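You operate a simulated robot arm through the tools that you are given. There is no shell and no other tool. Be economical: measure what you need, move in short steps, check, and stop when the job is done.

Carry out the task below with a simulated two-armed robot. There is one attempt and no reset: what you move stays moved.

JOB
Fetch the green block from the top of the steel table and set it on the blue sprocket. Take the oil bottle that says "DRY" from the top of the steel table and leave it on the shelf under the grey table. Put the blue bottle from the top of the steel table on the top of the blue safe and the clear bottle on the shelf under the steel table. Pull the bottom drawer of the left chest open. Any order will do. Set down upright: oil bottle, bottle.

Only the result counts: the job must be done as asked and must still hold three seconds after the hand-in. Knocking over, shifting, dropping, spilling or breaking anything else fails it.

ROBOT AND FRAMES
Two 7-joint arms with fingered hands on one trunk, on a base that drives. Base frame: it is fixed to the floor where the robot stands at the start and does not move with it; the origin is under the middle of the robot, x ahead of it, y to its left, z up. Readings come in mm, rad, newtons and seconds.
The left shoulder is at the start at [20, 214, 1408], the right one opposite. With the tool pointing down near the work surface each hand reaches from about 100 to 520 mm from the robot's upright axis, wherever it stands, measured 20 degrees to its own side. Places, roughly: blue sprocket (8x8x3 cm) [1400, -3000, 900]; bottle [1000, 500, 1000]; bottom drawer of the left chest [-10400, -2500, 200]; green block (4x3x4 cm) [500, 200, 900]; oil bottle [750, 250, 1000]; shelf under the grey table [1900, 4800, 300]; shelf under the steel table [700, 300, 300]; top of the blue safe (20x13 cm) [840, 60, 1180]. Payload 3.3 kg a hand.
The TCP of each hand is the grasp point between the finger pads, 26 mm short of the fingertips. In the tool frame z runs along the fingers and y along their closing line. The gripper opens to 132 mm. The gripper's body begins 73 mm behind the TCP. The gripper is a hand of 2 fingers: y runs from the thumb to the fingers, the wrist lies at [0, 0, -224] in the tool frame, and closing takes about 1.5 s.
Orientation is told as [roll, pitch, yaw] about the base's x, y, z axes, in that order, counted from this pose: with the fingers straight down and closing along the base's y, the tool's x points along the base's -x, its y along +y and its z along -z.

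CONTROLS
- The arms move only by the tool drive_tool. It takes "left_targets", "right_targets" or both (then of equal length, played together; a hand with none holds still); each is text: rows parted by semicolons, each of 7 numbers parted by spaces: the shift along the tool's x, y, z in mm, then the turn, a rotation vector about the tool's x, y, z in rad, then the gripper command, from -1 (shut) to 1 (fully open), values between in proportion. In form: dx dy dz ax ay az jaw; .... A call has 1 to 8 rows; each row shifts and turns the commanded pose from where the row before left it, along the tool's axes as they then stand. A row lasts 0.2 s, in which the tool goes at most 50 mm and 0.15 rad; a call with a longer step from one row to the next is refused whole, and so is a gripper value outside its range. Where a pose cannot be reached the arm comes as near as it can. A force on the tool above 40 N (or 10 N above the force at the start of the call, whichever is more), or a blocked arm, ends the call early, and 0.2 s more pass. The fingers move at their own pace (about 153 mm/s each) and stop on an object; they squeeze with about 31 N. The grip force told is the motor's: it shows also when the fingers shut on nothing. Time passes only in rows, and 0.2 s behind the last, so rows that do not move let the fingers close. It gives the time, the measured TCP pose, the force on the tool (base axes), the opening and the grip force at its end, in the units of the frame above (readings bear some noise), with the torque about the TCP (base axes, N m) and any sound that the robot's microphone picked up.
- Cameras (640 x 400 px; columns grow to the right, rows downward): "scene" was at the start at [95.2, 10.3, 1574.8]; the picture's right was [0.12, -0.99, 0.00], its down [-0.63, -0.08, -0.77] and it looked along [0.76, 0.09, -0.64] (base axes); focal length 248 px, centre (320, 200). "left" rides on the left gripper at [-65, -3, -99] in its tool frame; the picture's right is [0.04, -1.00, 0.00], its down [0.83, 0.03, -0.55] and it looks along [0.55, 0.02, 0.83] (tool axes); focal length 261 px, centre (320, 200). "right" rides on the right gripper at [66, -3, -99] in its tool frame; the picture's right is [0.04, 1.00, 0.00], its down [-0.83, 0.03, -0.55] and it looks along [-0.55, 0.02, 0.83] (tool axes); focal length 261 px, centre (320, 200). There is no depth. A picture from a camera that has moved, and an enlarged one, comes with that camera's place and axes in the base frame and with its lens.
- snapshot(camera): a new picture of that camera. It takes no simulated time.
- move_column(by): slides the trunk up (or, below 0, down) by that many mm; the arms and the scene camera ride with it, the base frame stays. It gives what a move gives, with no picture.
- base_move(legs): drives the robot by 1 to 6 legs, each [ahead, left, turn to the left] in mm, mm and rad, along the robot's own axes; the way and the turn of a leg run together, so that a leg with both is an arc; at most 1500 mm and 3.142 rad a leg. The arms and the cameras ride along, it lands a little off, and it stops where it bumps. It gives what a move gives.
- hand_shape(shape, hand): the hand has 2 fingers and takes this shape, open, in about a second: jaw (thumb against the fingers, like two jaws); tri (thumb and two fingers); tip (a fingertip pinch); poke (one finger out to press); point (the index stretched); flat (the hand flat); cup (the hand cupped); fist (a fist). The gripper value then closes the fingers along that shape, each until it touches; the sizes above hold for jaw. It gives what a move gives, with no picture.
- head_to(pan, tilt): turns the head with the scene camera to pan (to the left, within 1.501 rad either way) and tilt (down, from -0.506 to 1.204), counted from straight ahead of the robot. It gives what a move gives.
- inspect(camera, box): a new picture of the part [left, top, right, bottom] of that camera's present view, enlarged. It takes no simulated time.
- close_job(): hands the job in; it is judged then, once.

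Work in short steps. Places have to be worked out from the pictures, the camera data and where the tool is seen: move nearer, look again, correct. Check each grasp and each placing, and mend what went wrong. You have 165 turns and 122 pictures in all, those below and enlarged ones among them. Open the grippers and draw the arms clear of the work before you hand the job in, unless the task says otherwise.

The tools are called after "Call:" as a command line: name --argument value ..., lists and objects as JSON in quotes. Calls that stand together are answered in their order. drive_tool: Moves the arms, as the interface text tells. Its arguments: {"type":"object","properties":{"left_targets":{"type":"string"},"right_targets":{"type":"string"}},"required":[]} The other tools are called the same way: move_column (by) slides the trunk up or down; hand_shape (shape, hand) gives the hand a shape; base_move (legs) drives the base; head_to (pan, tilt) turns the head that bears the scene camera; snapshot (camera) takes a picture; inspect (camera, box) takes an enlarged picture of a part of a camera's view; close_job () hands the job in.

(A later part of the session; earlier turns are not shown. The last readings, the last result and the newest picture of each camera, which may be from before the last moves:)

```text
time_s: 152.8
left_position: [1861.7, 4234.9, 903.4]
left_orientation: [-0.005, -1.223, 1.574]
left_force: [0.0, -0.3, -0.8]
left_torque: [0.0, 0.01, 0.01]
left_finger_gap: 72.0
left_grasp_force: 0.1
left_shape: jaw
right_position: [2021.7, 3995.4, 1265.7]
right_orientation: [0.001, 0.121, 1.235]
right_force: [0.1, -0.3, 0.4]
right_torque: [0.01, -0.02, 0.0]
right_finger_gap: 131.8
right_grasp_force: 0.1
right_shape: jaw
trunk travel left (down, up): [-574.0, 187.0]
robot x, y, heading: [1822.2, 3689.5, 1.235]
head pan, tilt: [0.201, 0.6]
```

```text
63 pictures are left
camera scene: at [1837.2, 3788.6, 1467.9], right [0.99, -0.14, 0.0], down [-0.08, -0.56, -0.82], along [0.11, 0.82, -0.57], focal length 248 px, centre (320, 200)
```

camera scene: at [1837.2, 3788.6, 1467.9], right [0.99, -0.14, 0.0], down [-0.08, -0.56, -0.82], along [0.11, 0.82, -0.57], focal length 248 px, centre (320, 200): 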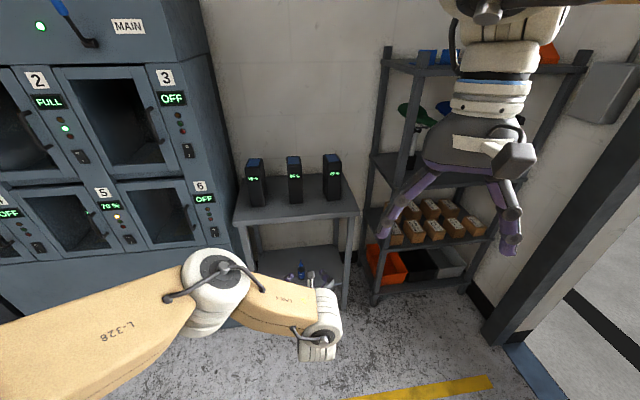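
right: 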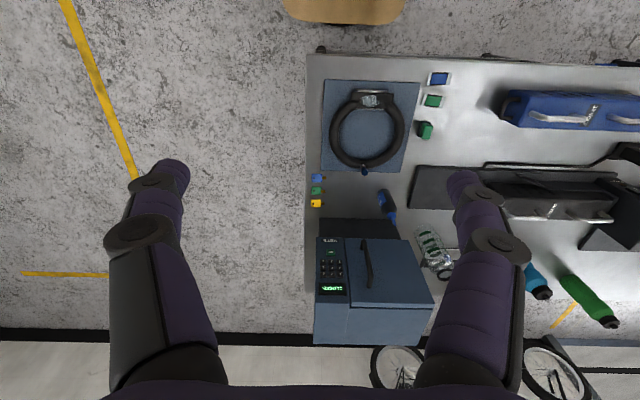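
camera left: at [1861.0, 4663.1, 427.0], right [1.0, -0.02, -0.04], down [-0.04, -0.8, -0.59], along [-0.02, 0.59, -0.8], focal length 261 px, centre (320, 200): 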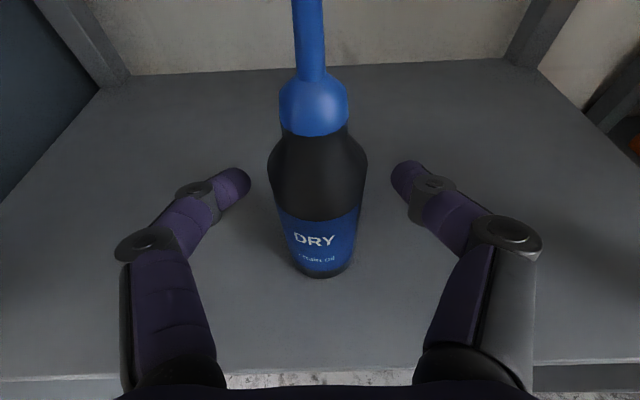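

Oil bottle is done. Next I go behind the steel table (staying at x≈2000), hand pointing to -x, to fetch the blue bottle.

Call:
base_move --legs '[[0, 0, 1.565], [-407, 968, 0], [-407, 968, 0], [-407, 968, 0]]'

Call:
head_to --pan 0.3 --tilt 0.6

Call:
snapshot --camera "scene"

```text
time_s: 172.3
left_position: [1430.9, 552.8, 902.0]
left_orientation: [-0.007, -1.225, 3.129]
left_force: [-0.3, 0.1, 0.2]
left_torque: [-0.03, 0.01, -0.01]
left_finger_gap: 72.0
left_grasp_force: 0.1
left_shape: jaw
right_position: [1672.6, 706.9, 1265.5]
right_orientation: [-0.001, 0.118, 2.785]
right_force: [0.8, -0.5, -0.7]
right_torque: [0.02, 0.0, -0.02]
right_finger_gap: 132.1
right_grasp_force: 0.1
right_shape: jaw
trunk travel left (down, up): [-574.0, 187.0]
robot x, y, heading: [1975.2, 501.8, 2.787]
head pan, tilt: [0.201, 0.6]
```

```text
time_s: 172.9
left_position: [1430.3, 553.1, 903.1]
left_orientation: [-0.005, -1.223, 3.127]
left_force: [0.3, 0.0, -0.3]
left_torque: [-0.02, -0.03, -0.05]
left_finger_gap: 72.2
left_grasp_force: 0.0
left_shape: jaw
right_position: [1672.2, 708.4, 1266.6]
right_orientation: [0.002, 0.119, 2.786]
right_force: [-0.1, -0.1, 0.5]
right_torque: [0.0, 0.02, 0.02]
right_finger_gap: 131.9
right_grasp_force: 0.0
right_shape: jaw
trunk travel left (down, up): [-574.0, 187.0]
robot x, y, heading: [1975.6, 497.7, 2.785]
head pan, tilt: [0.3, 0.6]
```

```text
62 pictures are left
camera scene: at [1876.0, 511.1, 1467.9], right [0.06, 1.0, 0.0], down [0.56, -0.03, -0.82], along [-0.82, 0.05, -0.57], focal length 248 px, centre (320, 200)
```

scene: 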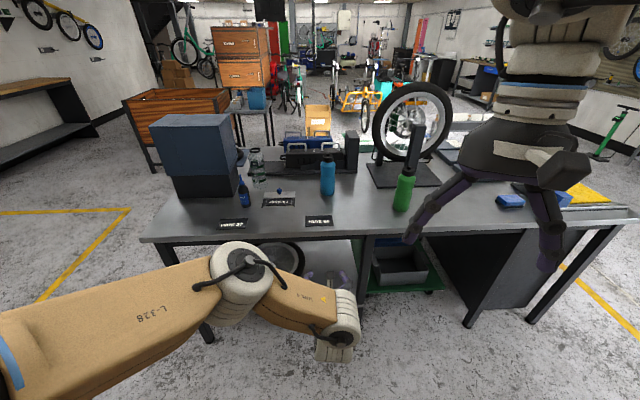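

Call:
inspect --camera "scene" --box '[140, 100, 440, 250]'

```text
2.13 times, centred on (290, 175) of scene
camera zoom: at [1876.0, 511.1, 1467.9], right [0.06, 1.0, 0.0], down [0.56, -0.03, -0.82], along [-0.82, 0.05, -0.57], focal length 529 px, centre (384, 253)
```

zoom: 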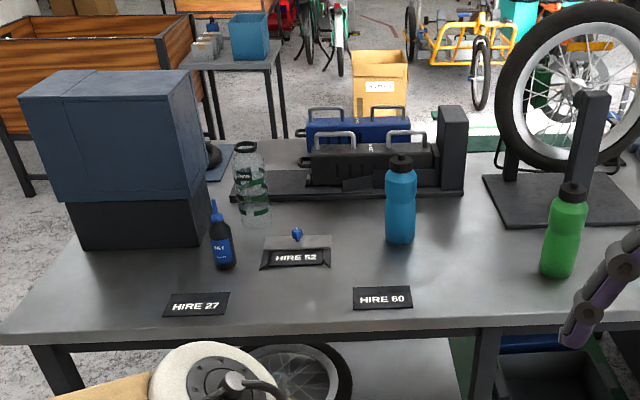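

Blue bottle ≈ (920, 604), Ø≈67, height ≈187. I open wider, raise to z≈940 and drive up to just before it.

Call:
drive_tool --left_targets "-17 0 -6.3 0 0 0 0.7; -17 0 -6.3 0 0 0 0.7; 0 0 0 0 0 0 0.7"

Call:
base_move --legs '[[355, 78, 0]]'

Call:
snapshot --camera "left"

Call:
snapshot --camera "scene"

```text
time_s: 173.7
left_position: [1431.0, 553.6, 938.5]
left_orientation: [-0.007, -1.222, 3.128]
left_force: [-0.7, 0.7, 0.0]
left_torque: [0.02, 0.0, 0.01]
left_finger_gap: 112.0
left_grasp_force: 0.0
left_shape: jaw
right_position: [1672.5, 707.1, 1267.2]
right_orientation: [0.003, 0.119, 2.785]
right_force: [0.7, 0.4, -0.6]
right_torque: [0.01, -0.03, 0.02]
right_finger_gap: 132.0
right_grasp_force: 0.1
right_shape: jaw
trunk travel left (down, up): [-574.0, 187.0]
robot x, y, heading: [1978.8, 497.9, 2.79]
head pan, tilt: [0.3, 0.6]
```

```text
time_s: 176.1
left_position: [1066.4, 599.3, 939.7]
left_orientation: [-0.005, -1.221, 3.131]
left_force: [-0.7, 0.8, 0.0]
left_torque: [0.0, 0.03, 0.02]
left_finger_gap: 111.8
left_grasp_force: 0.1
left_shape: jaw
right_position: [1307.3, 755.3, 1265.1]
right_orientation: [0.0, 0.12, 2.789]
right_force: [0.1, -0.5, 0.5]
right_torque: [0.0, 0.02, -0.01]
right_finger_gap: 132.1
right_grasp_force: 0.1
right_shape: jaw
trunk travel left (down, up): [-574.0, 187.0]
robot x, y, heading: [1612.6, 553.4, 2.795]
head pan, tilt: [0.3, 0.6]
```

```text
60 pictures are left
camera left: at [1136.1, 601.6, 1033.8], right [0.03, 1.0, -0.04], down [0.8, -0.05, -0.59], along [-0.59, -0.01, -0.8], focal length 261 px, centre (320, 200)
```

left: 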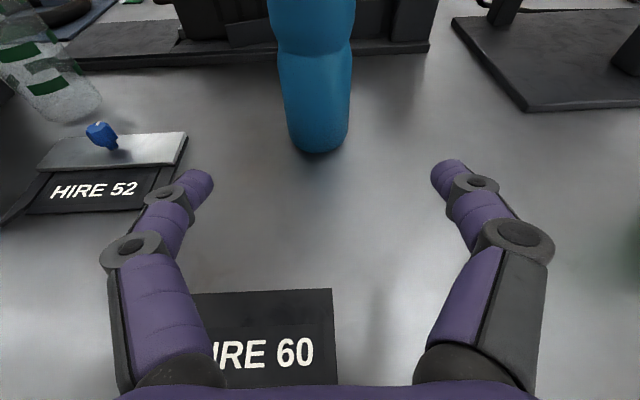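

```text
59 pictures are left
camera scene: at [1512.0, 559.6, 1467.9], right [0.05, 1.0, 0.0], down [0.57, -0.03, -0.82], along [-0.82, 0.04, -0.57], focal length 248 px, centre (320, 200)
```

scene: 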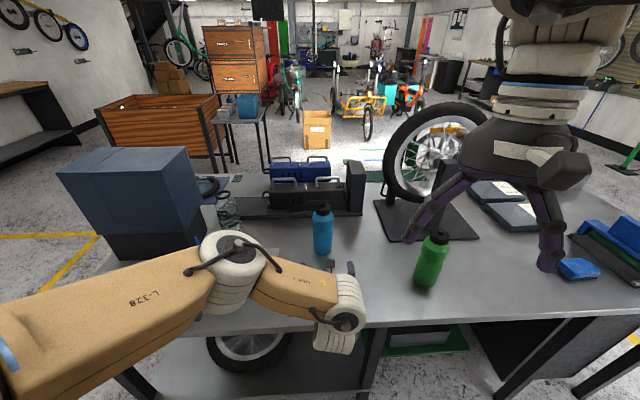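

Bottle axis ≈ (902, 599), well aligned. I creep the base 80 mm closer, then advance to grasp depth at z≈915.

Call:
base_move --legs '[[75, 27, 0]]'

Call:
snapshot --camera "left"

```text
time_s: 177.2
left_position: [984.9, 599.7, 938.7]
left_orientation: [-0.007, -1.223, 3.131]
left_force: [-0.8, -0.1, 0.1]
left_torque: [0.01, -0.02, 0.0]
left_finger_gap: 111.8
left_grasp_force: 0.1
left_shape: jaw
right_position: [1225.3, 756.4, 1265.5]
right_orientation: [0.001, 0.121, 2.79]
right_force: [-0.1, 0.6, 0.3]
right_torque: [-0.01, -0.04, 0.03]
right_finger_gap: 131.9
right_grasp_force: 0.0
right_shape: jaw
trunk travel left (down, up): [-574.0, 187.0]
robot x, y, heading: [1530.8, 549.8, 2.787]
head pan, tilt: [0.3, 0.6]
```

```text
58 pictures are left
camera left: at [1053.8, 602.0, 1033.6], right [0.03, 1.0, -0.04], down [0.8, -0.05, -0.59], along [-0.59, -0.01, -0.8], focal length 261 px, centre (320, 200)
```

left: 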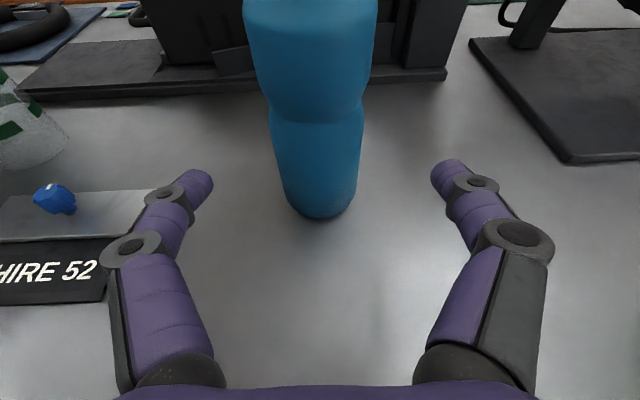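

I advance 68 mm and down to z≈912, then close.

Call:
drive_tool --left_targets "0.7 0 24.3 0 0 0 0.7; 0.7 0 24.3 0 0 0 0.7; 0.7 0 24.3 0 0 0 0.7; 0 0 0 0 0 0 0.7; 0 0 0 0 0 0 -1; 0 0 0 0 0 0 -1; 0 0 0 0 0 0 -1; 0 0 0 0 0 0 -1"

Call:
snapshot --camera "left"

```text
time_s: 178.9
left_position: [916.9, 601.5, 911.4]
left_orientation: [-0.007, -1.22, 3.133]
left_force: [-0.6, 0.4, 1.0]
left_torque: [0.01, 0.02, 0.0]
left_finger_gap: 57.5
left_grasp_force: 31.0
left_shape: jaw
right_position: [1226.9, 757.2, 1266.5]
right_orientation: [0.001, 0.118, 2.789]
right_force: [-0.2, 0.0, 0.2]
right_torque: [-0.02, -0.02, 0.01]
right_finger_gap: 132.1
right_grasp_force: 0.1
right_shape: jaw
trunk travel left (down, up): [-574.0, 187.0]
robot x, y, heading: [1531.8, 552.6, 2.793]
head pan, tilt: [0.3, 0.6]
```

```text
57 pictures are left
camera left: at [987.0, 602.4, 1006.1], right [0.03, 1.0, -0.04], down [0.8, -0.05, -0.59], along [-0.59, -0.01, -0.8], focal length 261 px, centre (320, 200)
```

left: 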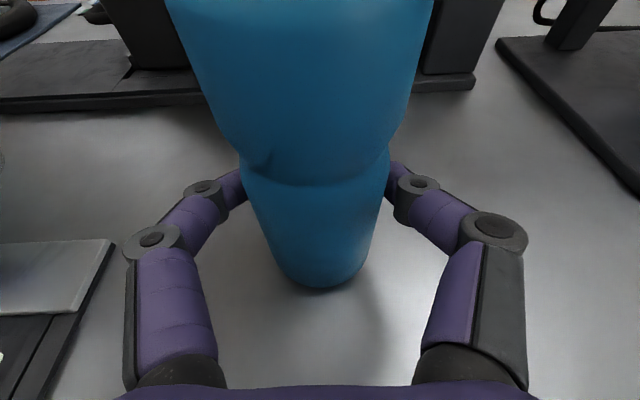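

Gripped (gap 57.5). I lift straight up in steps and check the hold.

Call:
drive_tool --left_targets "-9 0 -3.4 0 0 0 -1; -19 0 -6.8 0 0 0 -1; -38 0 -13.7 0 0 0 -1; -38 0 -13.7 0 0 0 -1; -38 0 -13.7 0 0 0 -1"

Call:
snapshot --camera "left"

```text
time_s: 180.2
left_position: [916.9, 600.3, 1066.4]
left_orientation: [-0.007, -1.224, 3.129]
left_force: [0.4, 0.6, -0.5]
left_torque: [0.02, -0.03, 0.03]
left_finger_gap: 57.7
left_grasp_force: 30.8
left_shape: jaw
right_position: [1227.2, 755.9, 1266.0]
right_orientation: [0.001, 0.12, 2.791]
right_force: [-0.7, 0.7, 0.4]
right_torque: [0.01, 0.0, -0.01]
right_finger_gap: 131.8
right_grasp_force: 0.1
right_shape: jaw
trunk travel left (down, up): [-574.0, 187.0]
robot x, y, heading: [1532.7, 552.5, 2.794]
head pan, tilt: [0.3, 0.6]
```

```text
56 pictures are left
camera left: at [987.2, 602.5, 1160.6], right [0.03, 1.0, -0.04], down [0.8, -0.05, -0.59], along [-0.6, -0.01, -0.8], focal length 261 px, centre (320, 200)
```

left: 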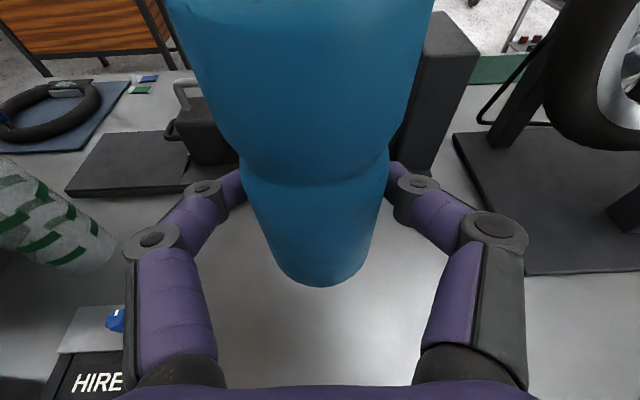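

Held. I raise trunk and arm so the bottle clears the safe, then slide along the table toward the safe.

Call:
move_column --by 185

Call:
drive_tool --left_targets "-28 0 -10.3 0 0 0 -1; -28 0 -10.3 0 0 0 -1"

Call:
base_move --legs '[[-50, 0, 0], [-150, 420, 0]]'

Call:
head_to --pan 0.5 --tilt 0.5

Call:
snapshot --camera "scene"

Call:
snapshot --camera "left"

```text
time_s: 182.2
left_position: [916.8, 600.2, 1248.1]
left_orientation: [-0.005, -1.221, 3.131]
left_force: [-0.4, 0.1, -1.7]
left_torque: [-0.04, -0.02, -0.03]
left_finger_gap: 57.3
left_grasp_force: 31.0
left_shape: jaw
right_position: [1226.7, 756.1, 1450.7]
right_orientation: [0.0, 0.121, 2.79]
right_force: [-0.1, 0.1, 0.2]
right_torque: [0.0, 0.03, 0.02]
right_finger_gap: 131.9
right_grasp_force: 0.1
right_shape: jaw
trunk travel left (down, up): [-759.0, 2.0]
robot x, y, heading: [1531.3, 550.7, 2.79]
head pan, tilt: [0.3, 0.6]
```

```text
time_s: 182.8
left_position: [918.1, 599.0, 1309.3]
left_orientation: [-0.006, -1.223, 3.129]
left_force: [0.3, 0.3, -0.3]
left_torque: [0.0, -0.03, -0.02]
left_finger_gap: 57.7
left_grasp_force: 30.8
left_shape: jaw
right_position: [1227.4, 756.5, 1451.6]
right_orientation: [0.005, 0.119, 2.79]
right_force: [-0.3, -0.2, -0.1]
right_torque: [-0.03, 0.02, 0.0]
right_finger_gap: 132.0
right_grasp_force: 0.0
right_shape: jaw
trunk travel left (down, up): [-759.0, 2.0]
robot x, y, heading: [1532.3, 553.1, 2.793]
head pan, tilt: [0.3, 0.6]
```

```text
time_s: 186.1
left_position: [960.1, 122.6, 1309.4]
left_orientation: [-0.007, -1.223, 3.137]
left_force: [0.0, 0.2, -0.7]
left_torque: [-0.02, 0.01, 0.01]
left_finger_gap: 57.5
left_grasp_force: 30.5
left_shape: jaw
right_position: [1266.0, 281.5, 1451.2]
right_orientation: [0.002, 0.118, 2.794]
right_force: [-0.5, 0.0, 0.0]
right_torque: [0.0, 0.0, 0.01]
right_finger_gap: 131.7
right_grasp_force: 0.1
right_shape: jaw
trunk travel left (down, up): [-759.0, 2.0]
robot x, y, heading: [1571.4, 78.6, 2.797]
head pan, tilt: [0.3, 0.6]
```

```text
time_s: 186.8
left_position: [960.0, 123.6, 1309.0]
left_orientation: [-0.007, -1.223, 3.135]
left_force: [0.6, -0.1, -0.4]
left_torque: [0.0, 0.02, -0.01]
left_finger_gap: 57.7
left_grasp_force: 31.2
left_shape: jaw
right_position: [1267.3, 280.1, 1450.1]
right_orientation: [0.003, 0.118, 2.794]
right_force: [0.4, 0.5, 0.1]
right_torque: [0.0, -0.01, 0.0]
right_finger_gap: 131.9
right_grasp_force: 0.0
right_shape: jaw
trunk travel left (down, up): [-759.0, 2.0]
robot x, y, heading: [1575.8, 78.0, 2.797]
head pan, tilt: [0.499, 0.499]
```

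```text
55 pictures are left
camera scene: at [1473.1, 67.4, 1662.1], right [-0.15, 0.99, 0.0], down [0.47, 0.07, -0.88], along [-0.87, -0.13, -0.48], focal length 248 px, centre (320, 200)
```

scene: 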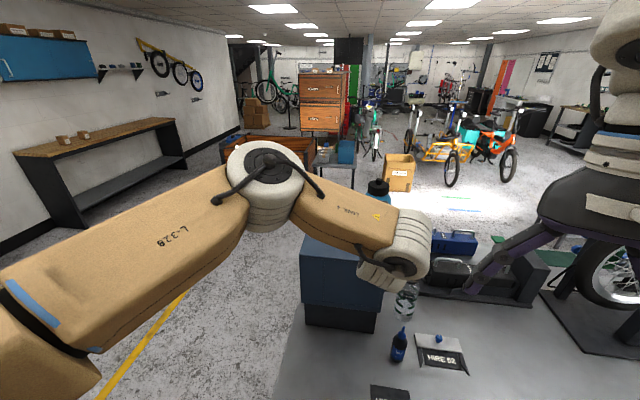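

```text
54 pictures are left
camera left: at [1028.4, 125.4, 1403.9], right [0.03, 1.0, -0.04], down [0.8, -0.04, -0.59], along [-0.59, -0.01, -0.8], focal length 261 px, centre (320, 200)
```

left: 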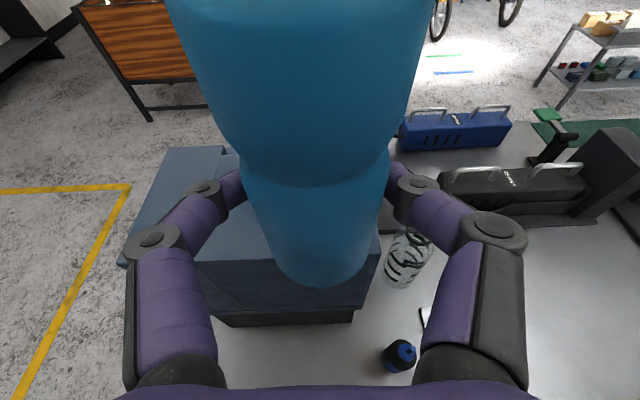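

Safe top spans x≈758–920, y≈-76–180, z≈1172. I move the base so the bottle comes over its middle (843, 55).

Call:
base_move --legs '[[43, 88, 0]]'

Call:
drive_tool --left_targets "-5.5 0 15 0 0 0 -1; -5.5 0 15 0 0 0 -1"

Call:
snapshot --camera "left"

Call:
snapshot --camera "scene"

```text
time_s: 187.9
left_position: [888.8, 54.2, 1309.7]
left_orientation: [-0.006, -1.221, 3.137]
left_force: [-1.1, -1.4, 0.2]
left_torque: [0.0, 0.0, -0.02]
left_finger_gap: 57.5
left_grasp_force: 31.0
left_shape: jaw
right_position: [1196.8, 212.1, 1451.3]
right_orientation: [-0.001, 0.12, 2.795]
right_force: [0.1, 0.1, -0.1]
right_torque: [-0.03, -0.04, 0.0]
right_finger_gap: 132.1
right_grasp_force: 0.1
right_shape: jaw
trunk travel left (down, up): [-759.0, 2.0]
robot x, y, heading: [1503.7, 12.6, 2.797]
head pan, tilt: [0.499, 0.499]
```

```text
time_s: 188.5
left_position: [855.7, 57.2, 1309.3]
left_orientation: [-0.004, -1.222, 3.138]
left_force: [0.0, 0.6, -0.8]
left_torque: [0.02, -0.02, -0.02]
left_finger_gap: 57.8
left_grasp_force: 30.7
left_shape: jaw
right_position: [1196.5, 212.0, 1450.9]
right_orientation: [0.0, 0.121, 2.794]
right_force: [-0.4, 0.2, 0.2]
right_torque: [0.0, -0.01, -0.03]
right_finger_gap: 131.7
right_grasp_force: 0.0
right_shape: jaw
trunk travel left (down, up): [-759.0, 2.0]
robot x, y, heading: [1502.0, 10.0, 2.792]
head pan, tilt: [0.499, 0.499]
```

```text
53 pictures are left
camera left: at [924.7, 57.3, 1403.8], right [0.03, 1.0, -0.04], down [0.8, -0.04, -0.59], along [-0.59, -0.01, -0.8], focal length 261 px, centre (320, 200)
```

left: 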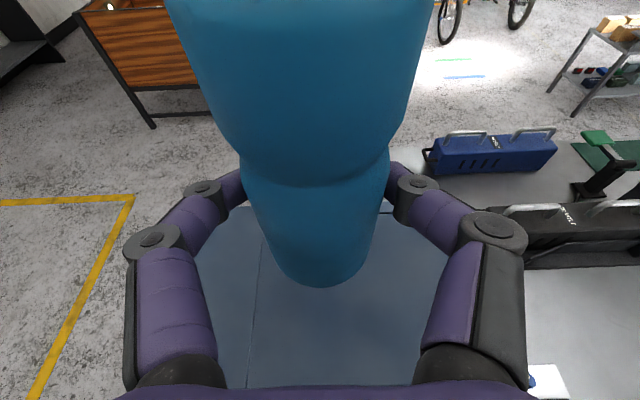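

```text
52 pictures are left
camera scene: at [1401.7, -2.0, 1662.0], right [-0.15, 0.99, 0.0], down [0.47, 0.07, -0.88], along [-0.87, -0.13, -0.48], focal length 248 px, centre (320, 200)
```

scene: 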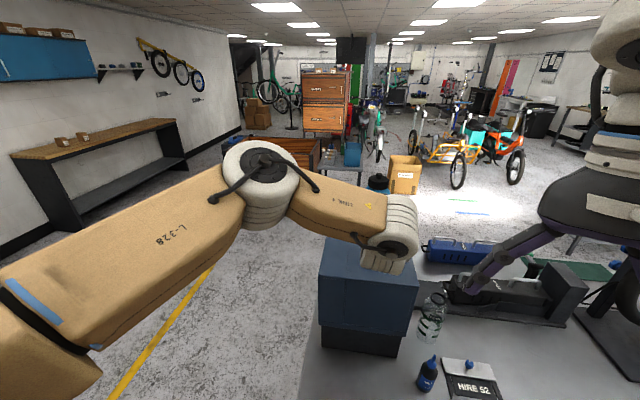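

Centred above the safe. I lower 52 mm, then in small steps.

Call:
drive_tool --left_targets "16.3 0 6 0 0 0 -1; 16.3 0 6 0 0 0 -1; 16.3 0 6 0 0 0 -1; 3.8 0 1.4 0 0 0 -1; 3.8 0 1.4 0 0 0 -1"

Call:
snapshot --camera "left"

```text
time_s: 189.7
left_position: [856.4, 55.5, 1249.0]
left_orientation: [-0.005, -1.224, 3.135]
left_force: [0.1, -0.4, -0.1]
left_torque: [-0.03, 0.01, 0.01]
left_finger_gap: 57.3
left_grasp_force: 31.5
left_shape: jaw
right_position: [1196.5, 213.8, 1451.3]
right_orientation: [0.001, 0.117, 2.794]
right_force: [0.3, -0.2, 0.6]
right_torque: [0.03, -0.02, 0.0]
right_finger_gap: 131.9
right_grasp_force: 0.0
right_shape: jaw
trunk travel left (down, up): [-759.0, 2.0]
robot x, y, heading: [1501.9, 9.1, 2.798]
head pan, tilt: [0.499, 0.499]
```

```text
51 pictures are left
camera left: at [925.7, 57.6, 1343.4], right [0.03, 1.0, -0.04], down [0.8, -0.04, -0.59], along [-0.59, -0.01, -0.8], focal length 261 px, centre (320, 200)
```

left: 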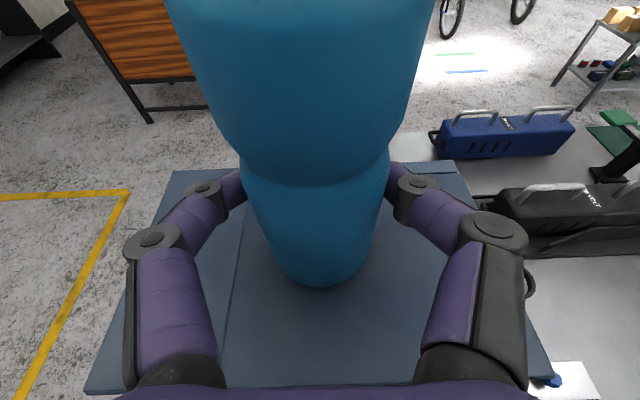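

Bottom is ~9 mm above the top. I lower in 3 mm steps.

Call:
drive_tool --left_targets "2.8 0 1 0 0 0 -1; 2.8 0 1 0 0 0 -1; 0 0 0 0 0 0 -1"

Call:
drive_tool --left_targets "2 0 0.7 0 0 0 -1; 0 0 0 0 0 0 -1"

```text
time_s: 190.5
left_position: [856.3, 56.4, 1243.1]
left_orientation: [-0.006, -1.222, 3.135]
left_force: [-0.1, 0.3, -0.8]
left_torque: [0.06, -0.03, 0.0]
left_finger_gap: 57.5
left_grasp_force: 31.0
left_shape: jaw
right_position: [1197.3, 213.2, 1451.2]
right_orientation: [0.001, 0.119, 2.794]
right_force: [0.0, -0.1, 0.4]
right_torque: [0.01, 0.01, -0.01]
right_finger_gap: 132.0
right_grasp_force: 0.0
right_shape: jaw
trunk travel left (down, up): [-759.0, 2.0]
robot x, y, heading: [1503.0, 11.7, 2.794]
head pan, tilt: [0.499, 0.499]
```

```text
time_s: 191.1
left_position: [857.5, 57.0, 1241.9]
left_orientation: [-0.007, -1.222, 3.137]
left_force: [-0.9, -0.4, 0.7]
left_torque: [-0.02, 0.01, 0.02]
left_finger_gap: 57.4
left_grasp_force: 31.3
left_shape: jaw
right_position: [1197.6, 213.5, 1451.6]
right_orientation: [0.003, 0.119, 2.794]
right_force: [-0.2, -0.9, -0.4]
right_torque: [0.01, 0.02, -0.02]
right_finger_gap: 132.1
right_grasp_force: 0.0
right_shape: jaw
trunk travel left (down, up): [-759.0, 2.0]
robot x, y, heading: [1501.0, 9.9, 2.794]
head pan, tilt: [0.499, 0.499]
```

No contact yet; I continue down in 2 mm steps.

Call:
drive_tool --left_targets "2 0 0.7 0 0 0 -1; 0 0 0 0 0 0 -1"

Call:
drive_tool --left_targets "2 0 0.7 0 0 0 -1; 0 0 0 0 0 0 -1"

Call:
drive_tool --left_targets "2 0 0.7 0 0 0 -1; 0 0 0 0 0 0 -1"

```text
time_s: 191.7
left_position: [857.3, 56.9, 1240.8]
left_orientation: [-0.01, -1.227, 3.136]
left_force: [-2.0, 1.0, 11.4]
left_torque: [0.02, 0.18, -0.06]
left_finger_gap: 57.5
left_grasp_force: 31.6
left_shape: jaw
right_position: [1198.2, 212.3, 1451.5]
right_orientation: [0.002, 0.119, 2.795]
right_force: [0.5, 0.0, -0.1]
right_torque: [-0.01, -0.01, -0.01]
right_finger_gap: 132.0
right_grasp_force: 0.0
right_shape: jaw
trunk travel left (down, up): [-759.0, 2.0]
robot x, y, heading: [1499.4, 7.6, 2.791]
head pan, tilt: [0.499, 0.499]
```

```text
time_s: 192.3
left_position: [857.9, 56.5, 1239.5]
left_orientation: [-0.011, -1.231, 3.137]
left_force: [-3.4, 0.1, 23.4]
left_torque: [0.02, 0.4, -0.05]
left_finger_gap: 57.5
left_grasp_force: 31.2
left_shape: jaw
right_position: [1199.2, 212.6, 1452.8]
right_orientation: [0.002, 0.117, 2.795]
right_force: [0.1, -0.1, 0.5]
right_torque: [-0.02, -0.01, 0.02]
right_finger_gap: 131.8
right_grasp_force: 0.1
right_shape: jaw
trunk travel left (down, up): [-759.0, 2.0]
robot x, y, heading: [1504.9, 12.0, 2.793]
head pan, tilt: [0.499, 0.499]
```

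```text
time_s: 192.9
left_position: [857.3, 54.9, 1239.6]
left_orientation: [-0.012, -1.234, 3.141]
left_force: [-4.8, 2.1, 31.6]
left_torque: [-0.04, 0.5, -0.02]
left_finger_gap: 57.3
left_grasp_force: 31.1
left_shape: jaw
right_position: [1200.2, 212.8, 1452.6]
right_orientation: [0.002, 0.117, 2.795]
right_force: [0.8, -1.2, 0.3]
right_torque: [0.0, -0.02, -0.04]
right_finger_gap: 132.2
right_grasp_force: 0.1
right_shape: jaw
trunk travel left (down, up): [-759.0, 2.0]
robot x, y, heading: [1503.0, 8.9, 2.796]
head pan, tilt: [0.499, 0.499]
```

Contact made at z≈1241. I ease back up ~4 mm to lower the load, then open gradually.

Call:
drive_tool --left_targets "-4.2 0 -1.5 0 0 0 -1; 0 0 0 0 0 0 -1; 0 0 0 0 0 0 -0.05; 0 0 0 0 0 0 0.1; 0 0 0 0 0 0 0.3; 0 0 0 0 0 0 0.5; 0 0 0 0 0 0 0.6"

Call:
snapshot --camera "left"

```text
time_s: 194.5
left_position: [856.8, 58.0, 1239.2]
left_orientation: [-0.008, -1.222, 3.135]
left_force: [-0.2, 1.1, 0.4]
left_torque: [0.0, 0.01, -0.02]
left_finger_gap: 105.1
left_grasp_force: 0.1
left_shape: jaw
right_position: [1197.8, 212.6, 1451.9]
right_orientation: [0.003, 0.119, 2.794]
right_force: [0.1, 1.4, -0.3]
right_torque: [0.0, 0.0, 0.03]
right_finger_gap: 131.9
right_grasp_force: 0.2
right_shape: jaw
trunk travel left (down, up): [-759.0, 2.0]
robot x, y, heading: [1502.8, 10.8, 2.794]
head pan, tilt: [0.499, 0.499]
```

```text
50 pictures are left
camera left: at [926.0, 58.4, 1334.2], right [0.03, 1.0, -0.04], down [0.8, -0.04, -0.59], along [-0.59, -0.01, -0.8], focal length 261 px, centre (320, 200)
```

left: 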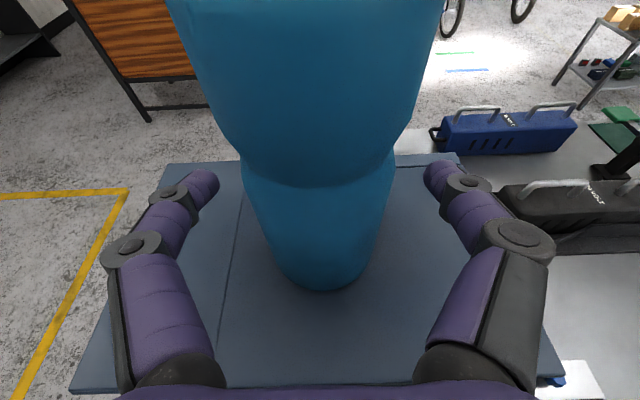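

Stands upright on the safe. I withdraw the hand along +x, first by arm, then by base.

Call:
drive_tool --left_targets "10 0 -28 0 0 0 0.6; 14 0 -38 0 0 0 0.6; 14 0 -38 0 0 0 0.6"

Call:
base_move --legs '[[-330, -120, 0]]'

Call:
snapshot --camera "left"

Call:
snapshot --camera "scene"

```text
time_s: 195.5
left_position: [938.2, 28.2, 1238.6]
left_orientation: [-0.032, -1.213, -3.06]
left_force: [-0.5, 0.5, 0.7]
left_torque: [-0.01, 0.02, 0.03]
left_finger_gap: 105.6
left_grasp_force: 0.1
left_shape: jaw
left hand out of reach, approached as far as the arm can: row 3
right_position: [1195.3, 212.2, 1450.7]
right_orientation: [0.001, 0.12, 2.795]
right_force: [-0.1, -1.8, -0.5]
right_torque: [0.0, -0.03, -0.01]
right_finger_gap: 132.1
right_grasp_force: 0.1
right_shape: jaw
trunk travel left (down, up): [-759.0, 2.0]
robot x, y, heading: [1501.1, 11.7, 2.796]
head pan, tilt: [0.499, 0.499]
stopped in row 3 (left hand): the arm was blocked; the commanded pose is now the measured one
```

```text
time_s: 197.8
left_position: [1289.6, 29.4, 1239.7]
left_orientation: [-0.031, -1.215, -3.062]
left_force: [-0.1, 0.2, 0.2]
left_torque: [0.01, -0.01, -0.01]
left_finger_gap: 105.3
left_grasp_force: 0.1
left_shape: jaw
right_position: [1547.1, 213.2, 1451.3]
right_orientation: [0.001, 0.119, 2.793]
right_force: [0.6, -0.2, -0.2]
right_torque: [0.0, -0.02, -0.02]
right_finger_gap: 131.8
right_grasp_force: 0.1
right_shape: jaw
trunk travel left (down, up): [-759.0, 2.0]
robot x, y, heading: [1851.7, 7.5, 2.79]
head pan, tilt: [0.499, 0.499]
```

```text
49 pictures are left
camera left: at [1358.6, 35.0, 1335.2], right [-0.03, 1.0, -0.03], down [0.81, 0.01, -0.59], along [-0.59, -0.04, -0.81], focal length 261 px, centre (320, 200)
```

left: 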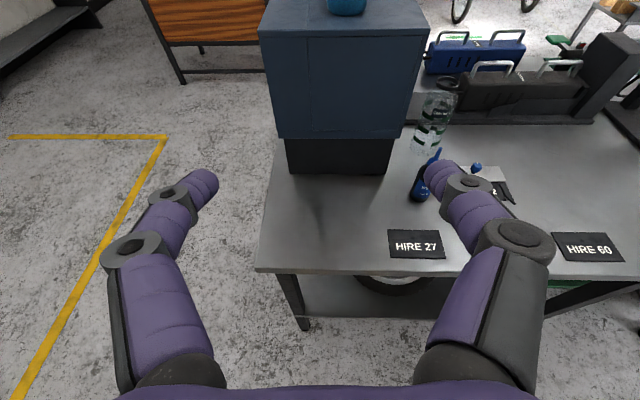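

```text
48 pictures are left
camera scene: at [1752.9, -1.0, 1662.2], right [-0.15, 0.99, 0.0], down [0.47, 0.07, -0.88], along [-0.87, -0.13, -0.48], focal length 248 px, centre (320, 200)
```

scene: 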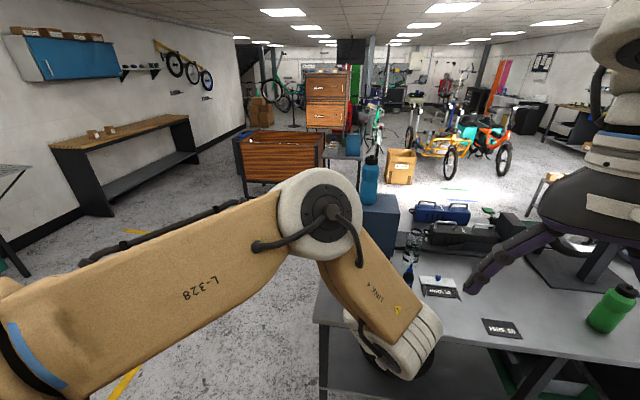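

Blue bottle is on the safe. For the clear bottle I lower the trunk, square up facing -x and slide over to y≈593, where I can come at it diagonally past the other oil bottle.

Call:
move_column --by -185

Call:
base_move --legs '[[0, 0, 0.35], [0, -586, 0]]'

Call:
drive_tool --left_targets "0 0 0 -0.102 -0.004 -0.04 0.8; 0 0 0 -0.102 -0.004 -0.04 0.8"

```text
time_s: 199.8
left_position: [1286.6, 26.5, 1054.6]
left_orientation: [-0.037, -1.214, -3.049]
left_force: [0.4, -0.1, -0.3]
left_torque: [-0.02, 0.0, 0.02]
left_finger_gap: 105.6
left_grasp_force: 0.0
left_shape: jaw
right_position: [1547.5, 212.6, 1266.8]
right_orientation: [0.001, 0.117, 2.793]
right_force: [-0.4, -0.1, -0.5]
right_torque: [-0.01, 0.0, -0.01]
right_finger_gap: 131.8
right_grasp_force: 0.0
right_shape: jaw
trunk travel left (down, up): [-574.0, 187.0]
robot x, y, heading: [1851.4, 7.7, 2.794]
head pan, tilt: [0.499, 0.499]
```

```text
time_s: 204.2
left_position: [1312.0, 407.2, 1054.6]
left_orientation: [-0.036, -1.213, -2.687]
left_force: [-0.7, 0.7, -0.1]
left_torque: [0.01, -0.01, 0.0]
left_finger_gap: 105.7
left_grasp_force: 0.1
left_shape: jaw
right_position: [1489.9, 675.5, 1265.6]
right_orientation: [0.004, 0.119, -3.129]
right_force: [-0.1, 0.4, 0.5]
right_torque: [-0.02, 0.0, -0.01]
right_finger_gap: 132.0
right_grasp_force: 0.1
right_shape: jaw
trunk travel left (down, up): [-574.0, 187.0]
robot x, y, heading: [1848.7, 593.6, -3.123]
head pan, tilt: [0.499, 0.499]
```

```text
time_s: 205.0
left_position: [1292.9, 360.8, 1060.6]
left_orientation: [-0.089, -1.21, -2.365]
left_force: [-0.4, 0.0, 0.8]
left_torque: [0.01, -0.04, -0.03]
left_finger_gap: 118.7
left_grasp_force: 0.1
left_shape: jaw
left hand out of reach, approached as far as the arm can: row 1, 2
right_position: [1489.3, 672.6, 1266.6]
right_orientation: [0.001, 0.118, -3.127]
right_force: [0.4, -0.4, 0.1]
right_torque: [-0.01, -0.02, 0.01]
right_finger_gap: 131.8
right_grasp_force: 0.1
right_shape: jaw
trunk travel left (down, up): [-574.0, 187.0]
robot x, y, heading: [1848.6, 590.3, -3.132]
head pan, tilt: [0.499, 0.499]
stopped in row 2 (left hand): the arm was blocked; the commanded pose is now the measured one
```

The wrist was at its limit; I extend the arm toward the table and straighten the hand a bit.

Call:
drive_tool --left_targets "-9.6 -3.3 26.5 0 0 0 0.8; -9.6 -3.3 26.5 0.011 -0.006 0.02 0.8; -9.6 -3.3 26.5 0.011 -0.006 0.02 0.8; -9.6 -3.3 26.5 0 0 0 0.8"

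Call:
head_to --pan 0.2 --tilt 0.7

Call:
snapshot --camera "scene"

Call:
snapshot --camera "left"

```text
time_s: 206.0
left_position: [1195.3, 304.8, 1059.6]
left_orientation: [0.001, -1.226, -2.489]
left_force: [-0.1, 0.2, 0.3]
left_torque: [0.01, 0.01, 0.0]
left_finger_gap: 118.8
left_grasp_force: 0.0
left_shape: jaw
right_position: [1489.6, 673.0, 1265.7]
right_orientation: [0.0, 0.119, -3.128]
right_force: [0.0, 0.5, -1.0]
right_torque: [0.04, 0.04, -0.01]
right_finger_gap: 131.9
right_grasp_force: 0.1
right_shape: jaw
trunk travel left (down, up): [-574.0, 187.0]
robot x, y, heading: [1845.9, 591.5, -3.126]
head pan, tilt: [0.499, 0.499]
```

```text
time_s: 206.8
left_position: [1196.3, 305.0, 1060.6]
left_orientation: [-0.002, -1.225, -2.488]
left_force: [0.0, 0.5, -0.1]
left_torque: [0.0, 0.0, 0.05]
left_finger_gap: 118.6
left_grasp_force: 0.0
left_shape: jaw
right_position: [1488.6, 671.9, 1266.0]
right_orientation: [0.003, 0.118, -3.127]
right_force: [-0.2, -0.8, -0.4]
right_torque: [0.01, 0.02, -0.02]
right_finger_gap: 132.1
right_grasp_force: 0.0
right_shape: jaw
trunk travel left (down, up): [-574.0, 187.0]
robot x, y, heading: [1845.3, 588.8, -3.123]
head pan, tilt: [0.201, 0.7]
```

```text
47 pictures are left
camera scene: at [1751.2, 572.0, 1459.3], right [-0.21, 0.98, 0.0], down [0.63, 0.14, -0.77], along [-0.75, -0.16, -0.64], focal length 248 px, centre (320, 200)
```

scene: 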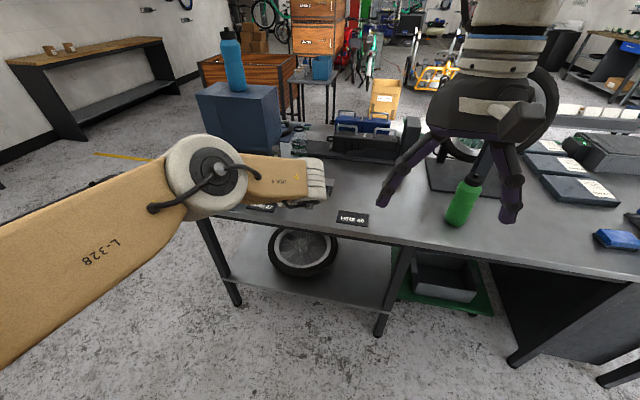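

```text
46 pictures are left
camera left: at [1250.1, 350.5, 1155.1], right [-0.6, 0.8, -0.04], down [0.66, 0.46, -0.6], along [-0.46, -0.38, -0.8], focal length 261 px, centre (320, 200)
```

left: 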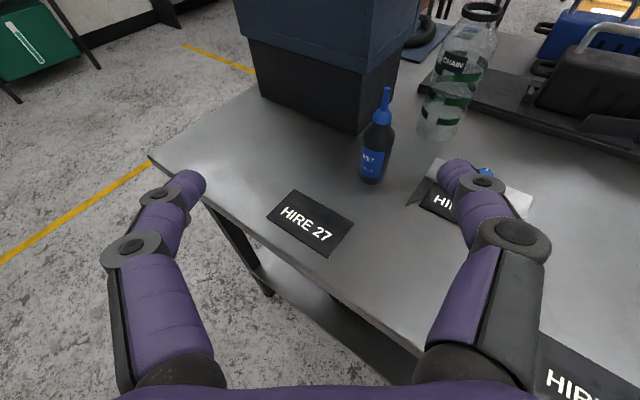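

Clear bottle ≈ (812, 284), other oil bottle ≈ (990, 244). I drive to the diagonal pre-grasp spot, TCP ≈ (927, 372), lower to z≈967 and look.

Call:
base_move --legs '[[268, -72, 0]]'

Call:
drive_tool --left_targets "29 0 10.6 0 0 0 0.8; 29 0 10.6 0 0 0 0.8; 29 0 10.6 0 0 0 0.8"

Call:
snapshot --camera "left"

```text
time_s: 208.8
left_position: [928.2, 370.6, 1060.2]
left_orientation: [0.0, -1.225, -2.486]
left_force: [-0.4, -0.3, 0.1]
left_torque: [0.0, 0.0, 0.01]
left_finger_gap: 118.4
left_grasp_force: 0.1
left_shape: jaw
right_position: [1220.4, 741.7, 1266.9]
right_orientation: [0.002, 0.121, -3.127]
right_force: [-0.4, -0.4, 0.1]
right_torque: [0.0, -0.04, 0.05]
right_finger_gap: 131.9
right_grasp_force: 0.1
right_shape: jaw
trunk travel left (down, up): [-574.0, 187.0]
robot x, y, heading: [1578.6, 655.4, -3.127]
head pan, tilt: [0.201, 0.7]
```

```text
time_s: 209.6
left_position: [930.1, 370.4, 968.0]
left_orientation: [0.0, -1.225, -2.485]
left_force: [0.5, 0.3, 0.4]
left_torque: [-0.01, 0.0, 0.02]
left_finger_gap: 118.7
left_grasp_force: 0.1
left_shape: jaw
right_position: [1221.7, 740.5, 1266.2]
right_orientation: [0.003, 0.118, -3.125]
right_force: [-0.8, 0.4, 0.1]
right_torque: [-0.02, 0.0, -0.04]
right_finger_gap: 131.9
right_grasp_force: 0.1
right_shape: jaw
trunk travel left (down, up): [-574.0, 187.0]
robot x, y, heading: [1577.5, 659.9, -3.129]
head pan, tilt: [0.201, 0.7]
```

```text
45 pictures are left
camera left: at [983.2, 416.1, 1062.0], right [-0.6, 0.8, -0.04], down [0.66, 0.46, -0.6], along [-0.46, -0.38, -0.8], focal length 261 px, centre (320, 200)
```

left: 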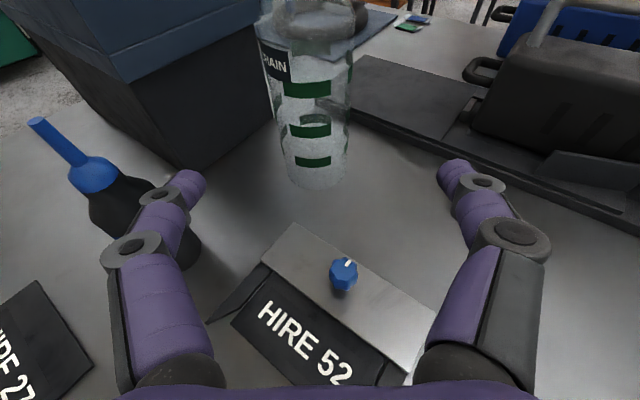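

Aligned: axis about 142 mm ahead of the TCP. I move the base 85 mm along the hand's direction, then check before closing in.

Call:
base_move --legs '[[67, 51, 0]]'

Call:
snapshot --camera "left"

```text
time_s: 210.7
left_position: [862.6, 317.5, 966.6]
left_orientation: [-0.001, -1.223, -2.485]
left_force: [-0.1, -1.1, -0.6]
left_torque: [0.01, -0.01, 0.03]
left_finger_gap: 118.6
left_grasp_force: 0.0
left_shape: jaw
right_position: [1153.8, 687.4, 1265.7]
right_orientation: [0.0, 0.12, -3.126]
right_force: [0.3, -0.1, 0.1]
right_torque: [0.02, -0.04, 0.01]
right_finger_gap: 131.8
right_grasp_force: 0.1
right_shape: jaw
trunk travel left (down, up): [-574.0, 187.0]
robot x, y, heading: [1510.6, 604.8, -3.122]
head pan, tilt: [0.201, 0.7]
```

```text
44 pictures are left
camera left: at [914.5, 362.8, 1061.2], right [-0.6, 0.8, -0.04], down [0.66, 0.46, -0.59], along [-0.46, -0.38, -0.8], focal length 261 px, centre (320, 200)
```

left: 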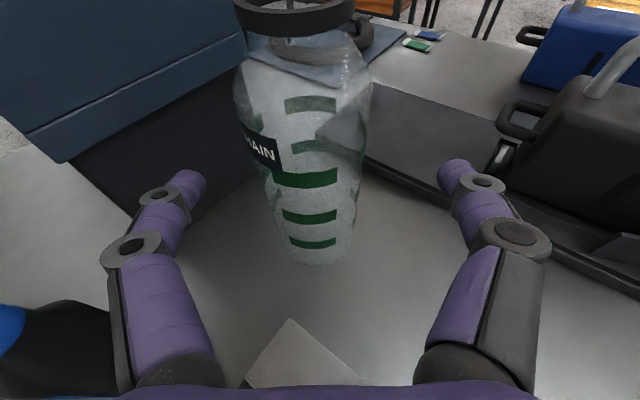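

Axis is 55 mm ahead. I advance 40 mm, down to z≈920, and close.

Call:
drive_tool --left_targets "9.8 1.4 17.8 0 0 0 0.7; 9.8 1.4 17.8 0 0 0 0.7; 9.8 1.4 17.8 0 0 0 0.7; 0 0 0 0 0 0 0.6; 0 0 0 0 0 0 -1; 0 0 0 0 0 0 -1; 0 0 0 0 0 0 -1; 0 0 0 0 0 0 -1"

Call:
snapshot --camera "left"

```text
time_s: 212.4
left_position: [852.7, 308.2, 952.1]
left_orientation: [0.001, -1.225, -2.483]
left_force: [0.7, 0.3, -0.9]
left_torque: [0.02, 0.01, 0.0]
left_finger_gap: 6.7
left_grasp_force: 30.5
left_shape: jaw
left hand out of reach, approached as far as the arm can: row 2, 3
right_position: [1153.9, 687.8, 1266.5]
right_orientation: [0.002, 0.12, -3.124]
right_force: [-0.1, 0.6, 0.9]
right_torque: [0.0, 0.0, 0.01]
right_finger_gap: 132.0
right_grasp_force: 0.0
right_shape: jaw
trunk travel left (down, up): [-574.0, 187.0]
robot x, y, heading: [1511.3, 606.6, -3.123]
head pan, tilt: [0.201, 0.7]
```

```text
43 pictures are left
camera left: at [906.3, 354.5, 1046.8], right [-0.6, 0.8, -0.04], down [0.66, 0.46, -0.6], along [-0.46, -0.38, -0.8], focal length 261 px, centre (320, 200)
```

left: 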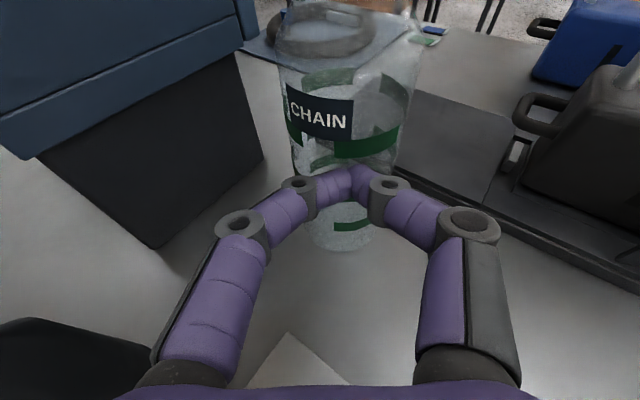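

The arm ran out of reach before the bottle, so the fingers shut short of it. I back off, reopen, and lower the trunk to gain reach.

Call:
drive_tool --left_targets "10 0 -28 0 0 0 -1; 10 0 -28 0 0 0 -1; -28 0 -10 0 0 0 0.7; -28 0 -10 0 0 0 0.7; -28 0 -10 0 0 0 0.7; -28 0 -10 0 0 0 0.7"

Call:
move_column --by -150

Call:
snapshot --camera "left"

```text
time_s: 213.8
left_position: [902.5, 344.9, 1072.1]
left_orientation: [-0.002, -1.227, -2.483]
left_force: [0.5, 0.4, -0.2]
left_torque: [-0.02, 0.0, -0.01]
left_finger_gap: 112.1
left_grasp_force: 0.1
left_shape: jaw
right_position: [1152.5, 687.6, 1266.0]
right_orientation: [0.0, 0.119, -3.124]
right_force: [-0.9, -1.1, 0.6]
right_torque: [0.01, 0.02, -0.02]
right_finger_gap: 131.8
right_grasp_force: 0.1
right_shape: jaw
trunk travel left (down, up): [-574.0, 187.0]
robot x, y, heading: [1509.9, 608.1, -3.121]
head pan, tilt: [0.201, 0.7]
```

```text
time_s: 215.6
left_position: [900.4, 344.2, 922.1]
left_orientation: [-0.002, -1.224, -2.482]
left_force: [-0.8, -1.1, 0.5]
left_torque: [0.0, 0.02, 0.01]
left_finger_gap: 112.3
left_grasp_force: 0.0
left_shape: jaw
right_position: [1154.9, 688.0, 1115.7]
right_orientation: [0.002, 0.119, -3.125]
right_force: [0.0, -0.5, -0.6]
right_torque: [0.02, 0.01, 0.01]
right_finger_gap: 132.0
right_grasp_force: 0.0
right_shape: jaw
trunk travel left (down, up): [-424.0, 337.0]
robot x, y, heading: [1509.9, 611.6, -3.126]
head pan, tilt: [0.201, 0.7]
```

```text
42 pictures are left
camera left: at [953.7, 390.5, 1016.3], right [-0.6, 0.8, -0.04], down [0.66, 0.46, -0.6], along [-0.46, -0.38, -0.8], focal length 261 px, centre (320, 200)
```

left: 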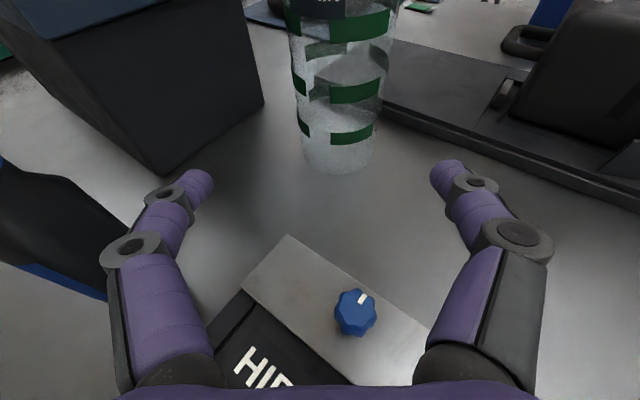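

The bottle was nudged to about (794, 284). I raise the hand, lower the trunk 100 mm more and creep the base 20 mm for reach, aligning laterally.

Call:
drive_tool --left_targets "-31 -5 -11.4 0 0 0 0.7; -31 -6 -11.4 0 0 0 0.7; -32 -6 -11.4 0 0 0 0.7"

Call:
move_column --by -100

Call:
base_move --legs '[[22, 14, 0]]'

Call:
snapshot --camera "left"

```text
time_s: 216.4
left_position: [890.7, 358.9, 1022.1]
left_orientation: [0.001, -1.226, -2.487]
left_force: [0.5, 0.2, -0.6]
left_torque: [0.0, -0.02, 0.02]
left_finger_gap: 112.2
left_grasp_force: 0.0
left_shape: jaw
right_position: [1154.2, 687.6, 1116.6]
right_orientation: [0.001, 0.118, -3.123]
right_force: [0.0, -0.3, 1.0]
right_torque: [-0.02, 0.0, -0.01]
right_finger_gap: 132.0
right_grasp_force: 0.0
right_shape: jaw
trunk travel left (down, up): [-424.0, 337.0]
robot x, y, heading: [1511.9, 603.6, -3.126]
head pan, tilt: [0.201, 0.7]
```

```text
time_s: 217.7
left_position: [890.3, 358.3, 922.3]
left_orientation: [-0.002, -1.226, -2.484]
left_force: [0.5, 0.8, -0.2]
left_torque: [0.01, 0.01, 0.0]
left_finger_gap: 112.0
left_grasp_force: 0.1
left_shape: jaw
right_position: [1154.9, 687.9, 1016.7]
right_orientation: [0.001, 0.118, -3.127]
right_force: [-0.2, 0.0, -0.1]
right_torque: [0.02, 0.02, -0.03]
right_finger_gap: 131.8
right_grasp_force: 0.0
right_shape: jaw
trunk travel left (down, up): [-324.0, 437.0]
robot x, y, heading: [1514.2, 606.5, -3.125]
head pan, tilt: [0.201, 0.7]
```

```text
time_s: 218.5
left_position: [867.4, 343.1, 918.6]
left_orientation: [0.001, -1.223, -2.483]
left_force: [-0.6, -0.6, 0.0]
left_torque: [-0.02, -0.02, 0.02]
left_finger_gap: 111.9
left_grasp_force: 0.0
left_shape: jaw
right_position: [1130.3, 673.2, 1015.9]
right_orientation: [-0.001, 0.121, -3.125]
right_force: [-0.2, -0.6, -0.4]
right_torque: [-0.01, -0.01, -0.04]
right_finger_gap: 132.0
right_grasp_force: 0.0
right_shape: jaw
trunk travel left (down, up): [-324.0, 437.0]
robot x, y, heading: [1491.3, 591.3, -3.123]
head pan, tilt: [0.201, 0.7]
```

```text
41 pictures are left
camera left: at [921.0, 389.1, 1015.2], right [-0.6, 0.8, -0.04], down [0.66, 0.46, -0.59], along [-0.46, -0.38, -0.8], focal length 261 px, centre (320, 200)
```

left: 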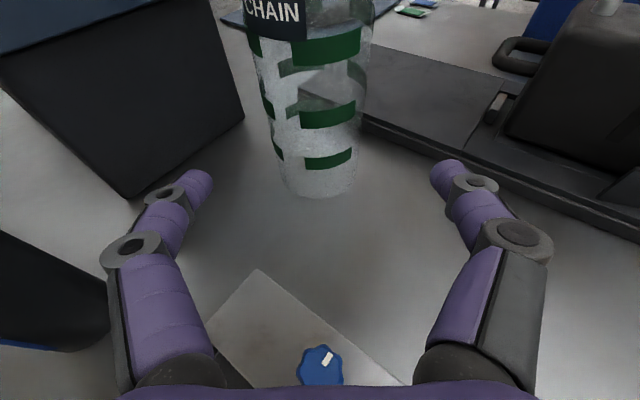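

Aligned; axis is 92 mm ahead. I advance 77 mm level and verify before closing.

Call:
drive_tool --left_targets "-8.8 0.5 24.1 0 0 0 0.7; -8.8 0.5 24.1 0 0 0 0.7; -8.8 0.5 24.1 0 0 0 0.7; 0 0 0 0 0 0 0.7"

Call:
snapshot --camera "left"

```text
time_s: 219.5
left_position: [809.8, 294.5, 921.1]
left_orientation: [0.001, -1.225, -2.484]
left_force: [0.5, -0.2, 0.0]
left_torque: [0.01, 0.0, 0.04]
left_finger_gap: 111.9
left_grasp_force: 0.0
left_shape: jaw
right_position: [1132.0, 674.3, 1015.7]
right_orientation: [0.002, 0.119, -3.125]
right_force: [0.8, 0.5, 0.4]
right_torque: [-0.03, -0.04, -0.01]
right_finger_gap: 131.8
right_grasp_force: 0.1
right_shape: jaw
trunk travel left (down, up): [-324.0, 437.0]
robot x, y, heading: [1492.3, 591.2, -3.123]
head pan, tilt: [0.201, 0.7]
```

```text
40 pictures are left
camera left: at [862.6, 340.3, 1015.7], right [-0.6, 0.8, -0.04], down [0.66, 0.46, -0.6], along [-0.46, -0.38, -0.8], focal length 261 px, centre (320, 200)
```

left: 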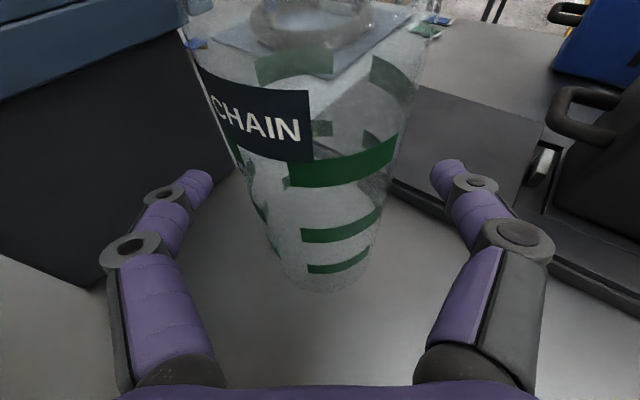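

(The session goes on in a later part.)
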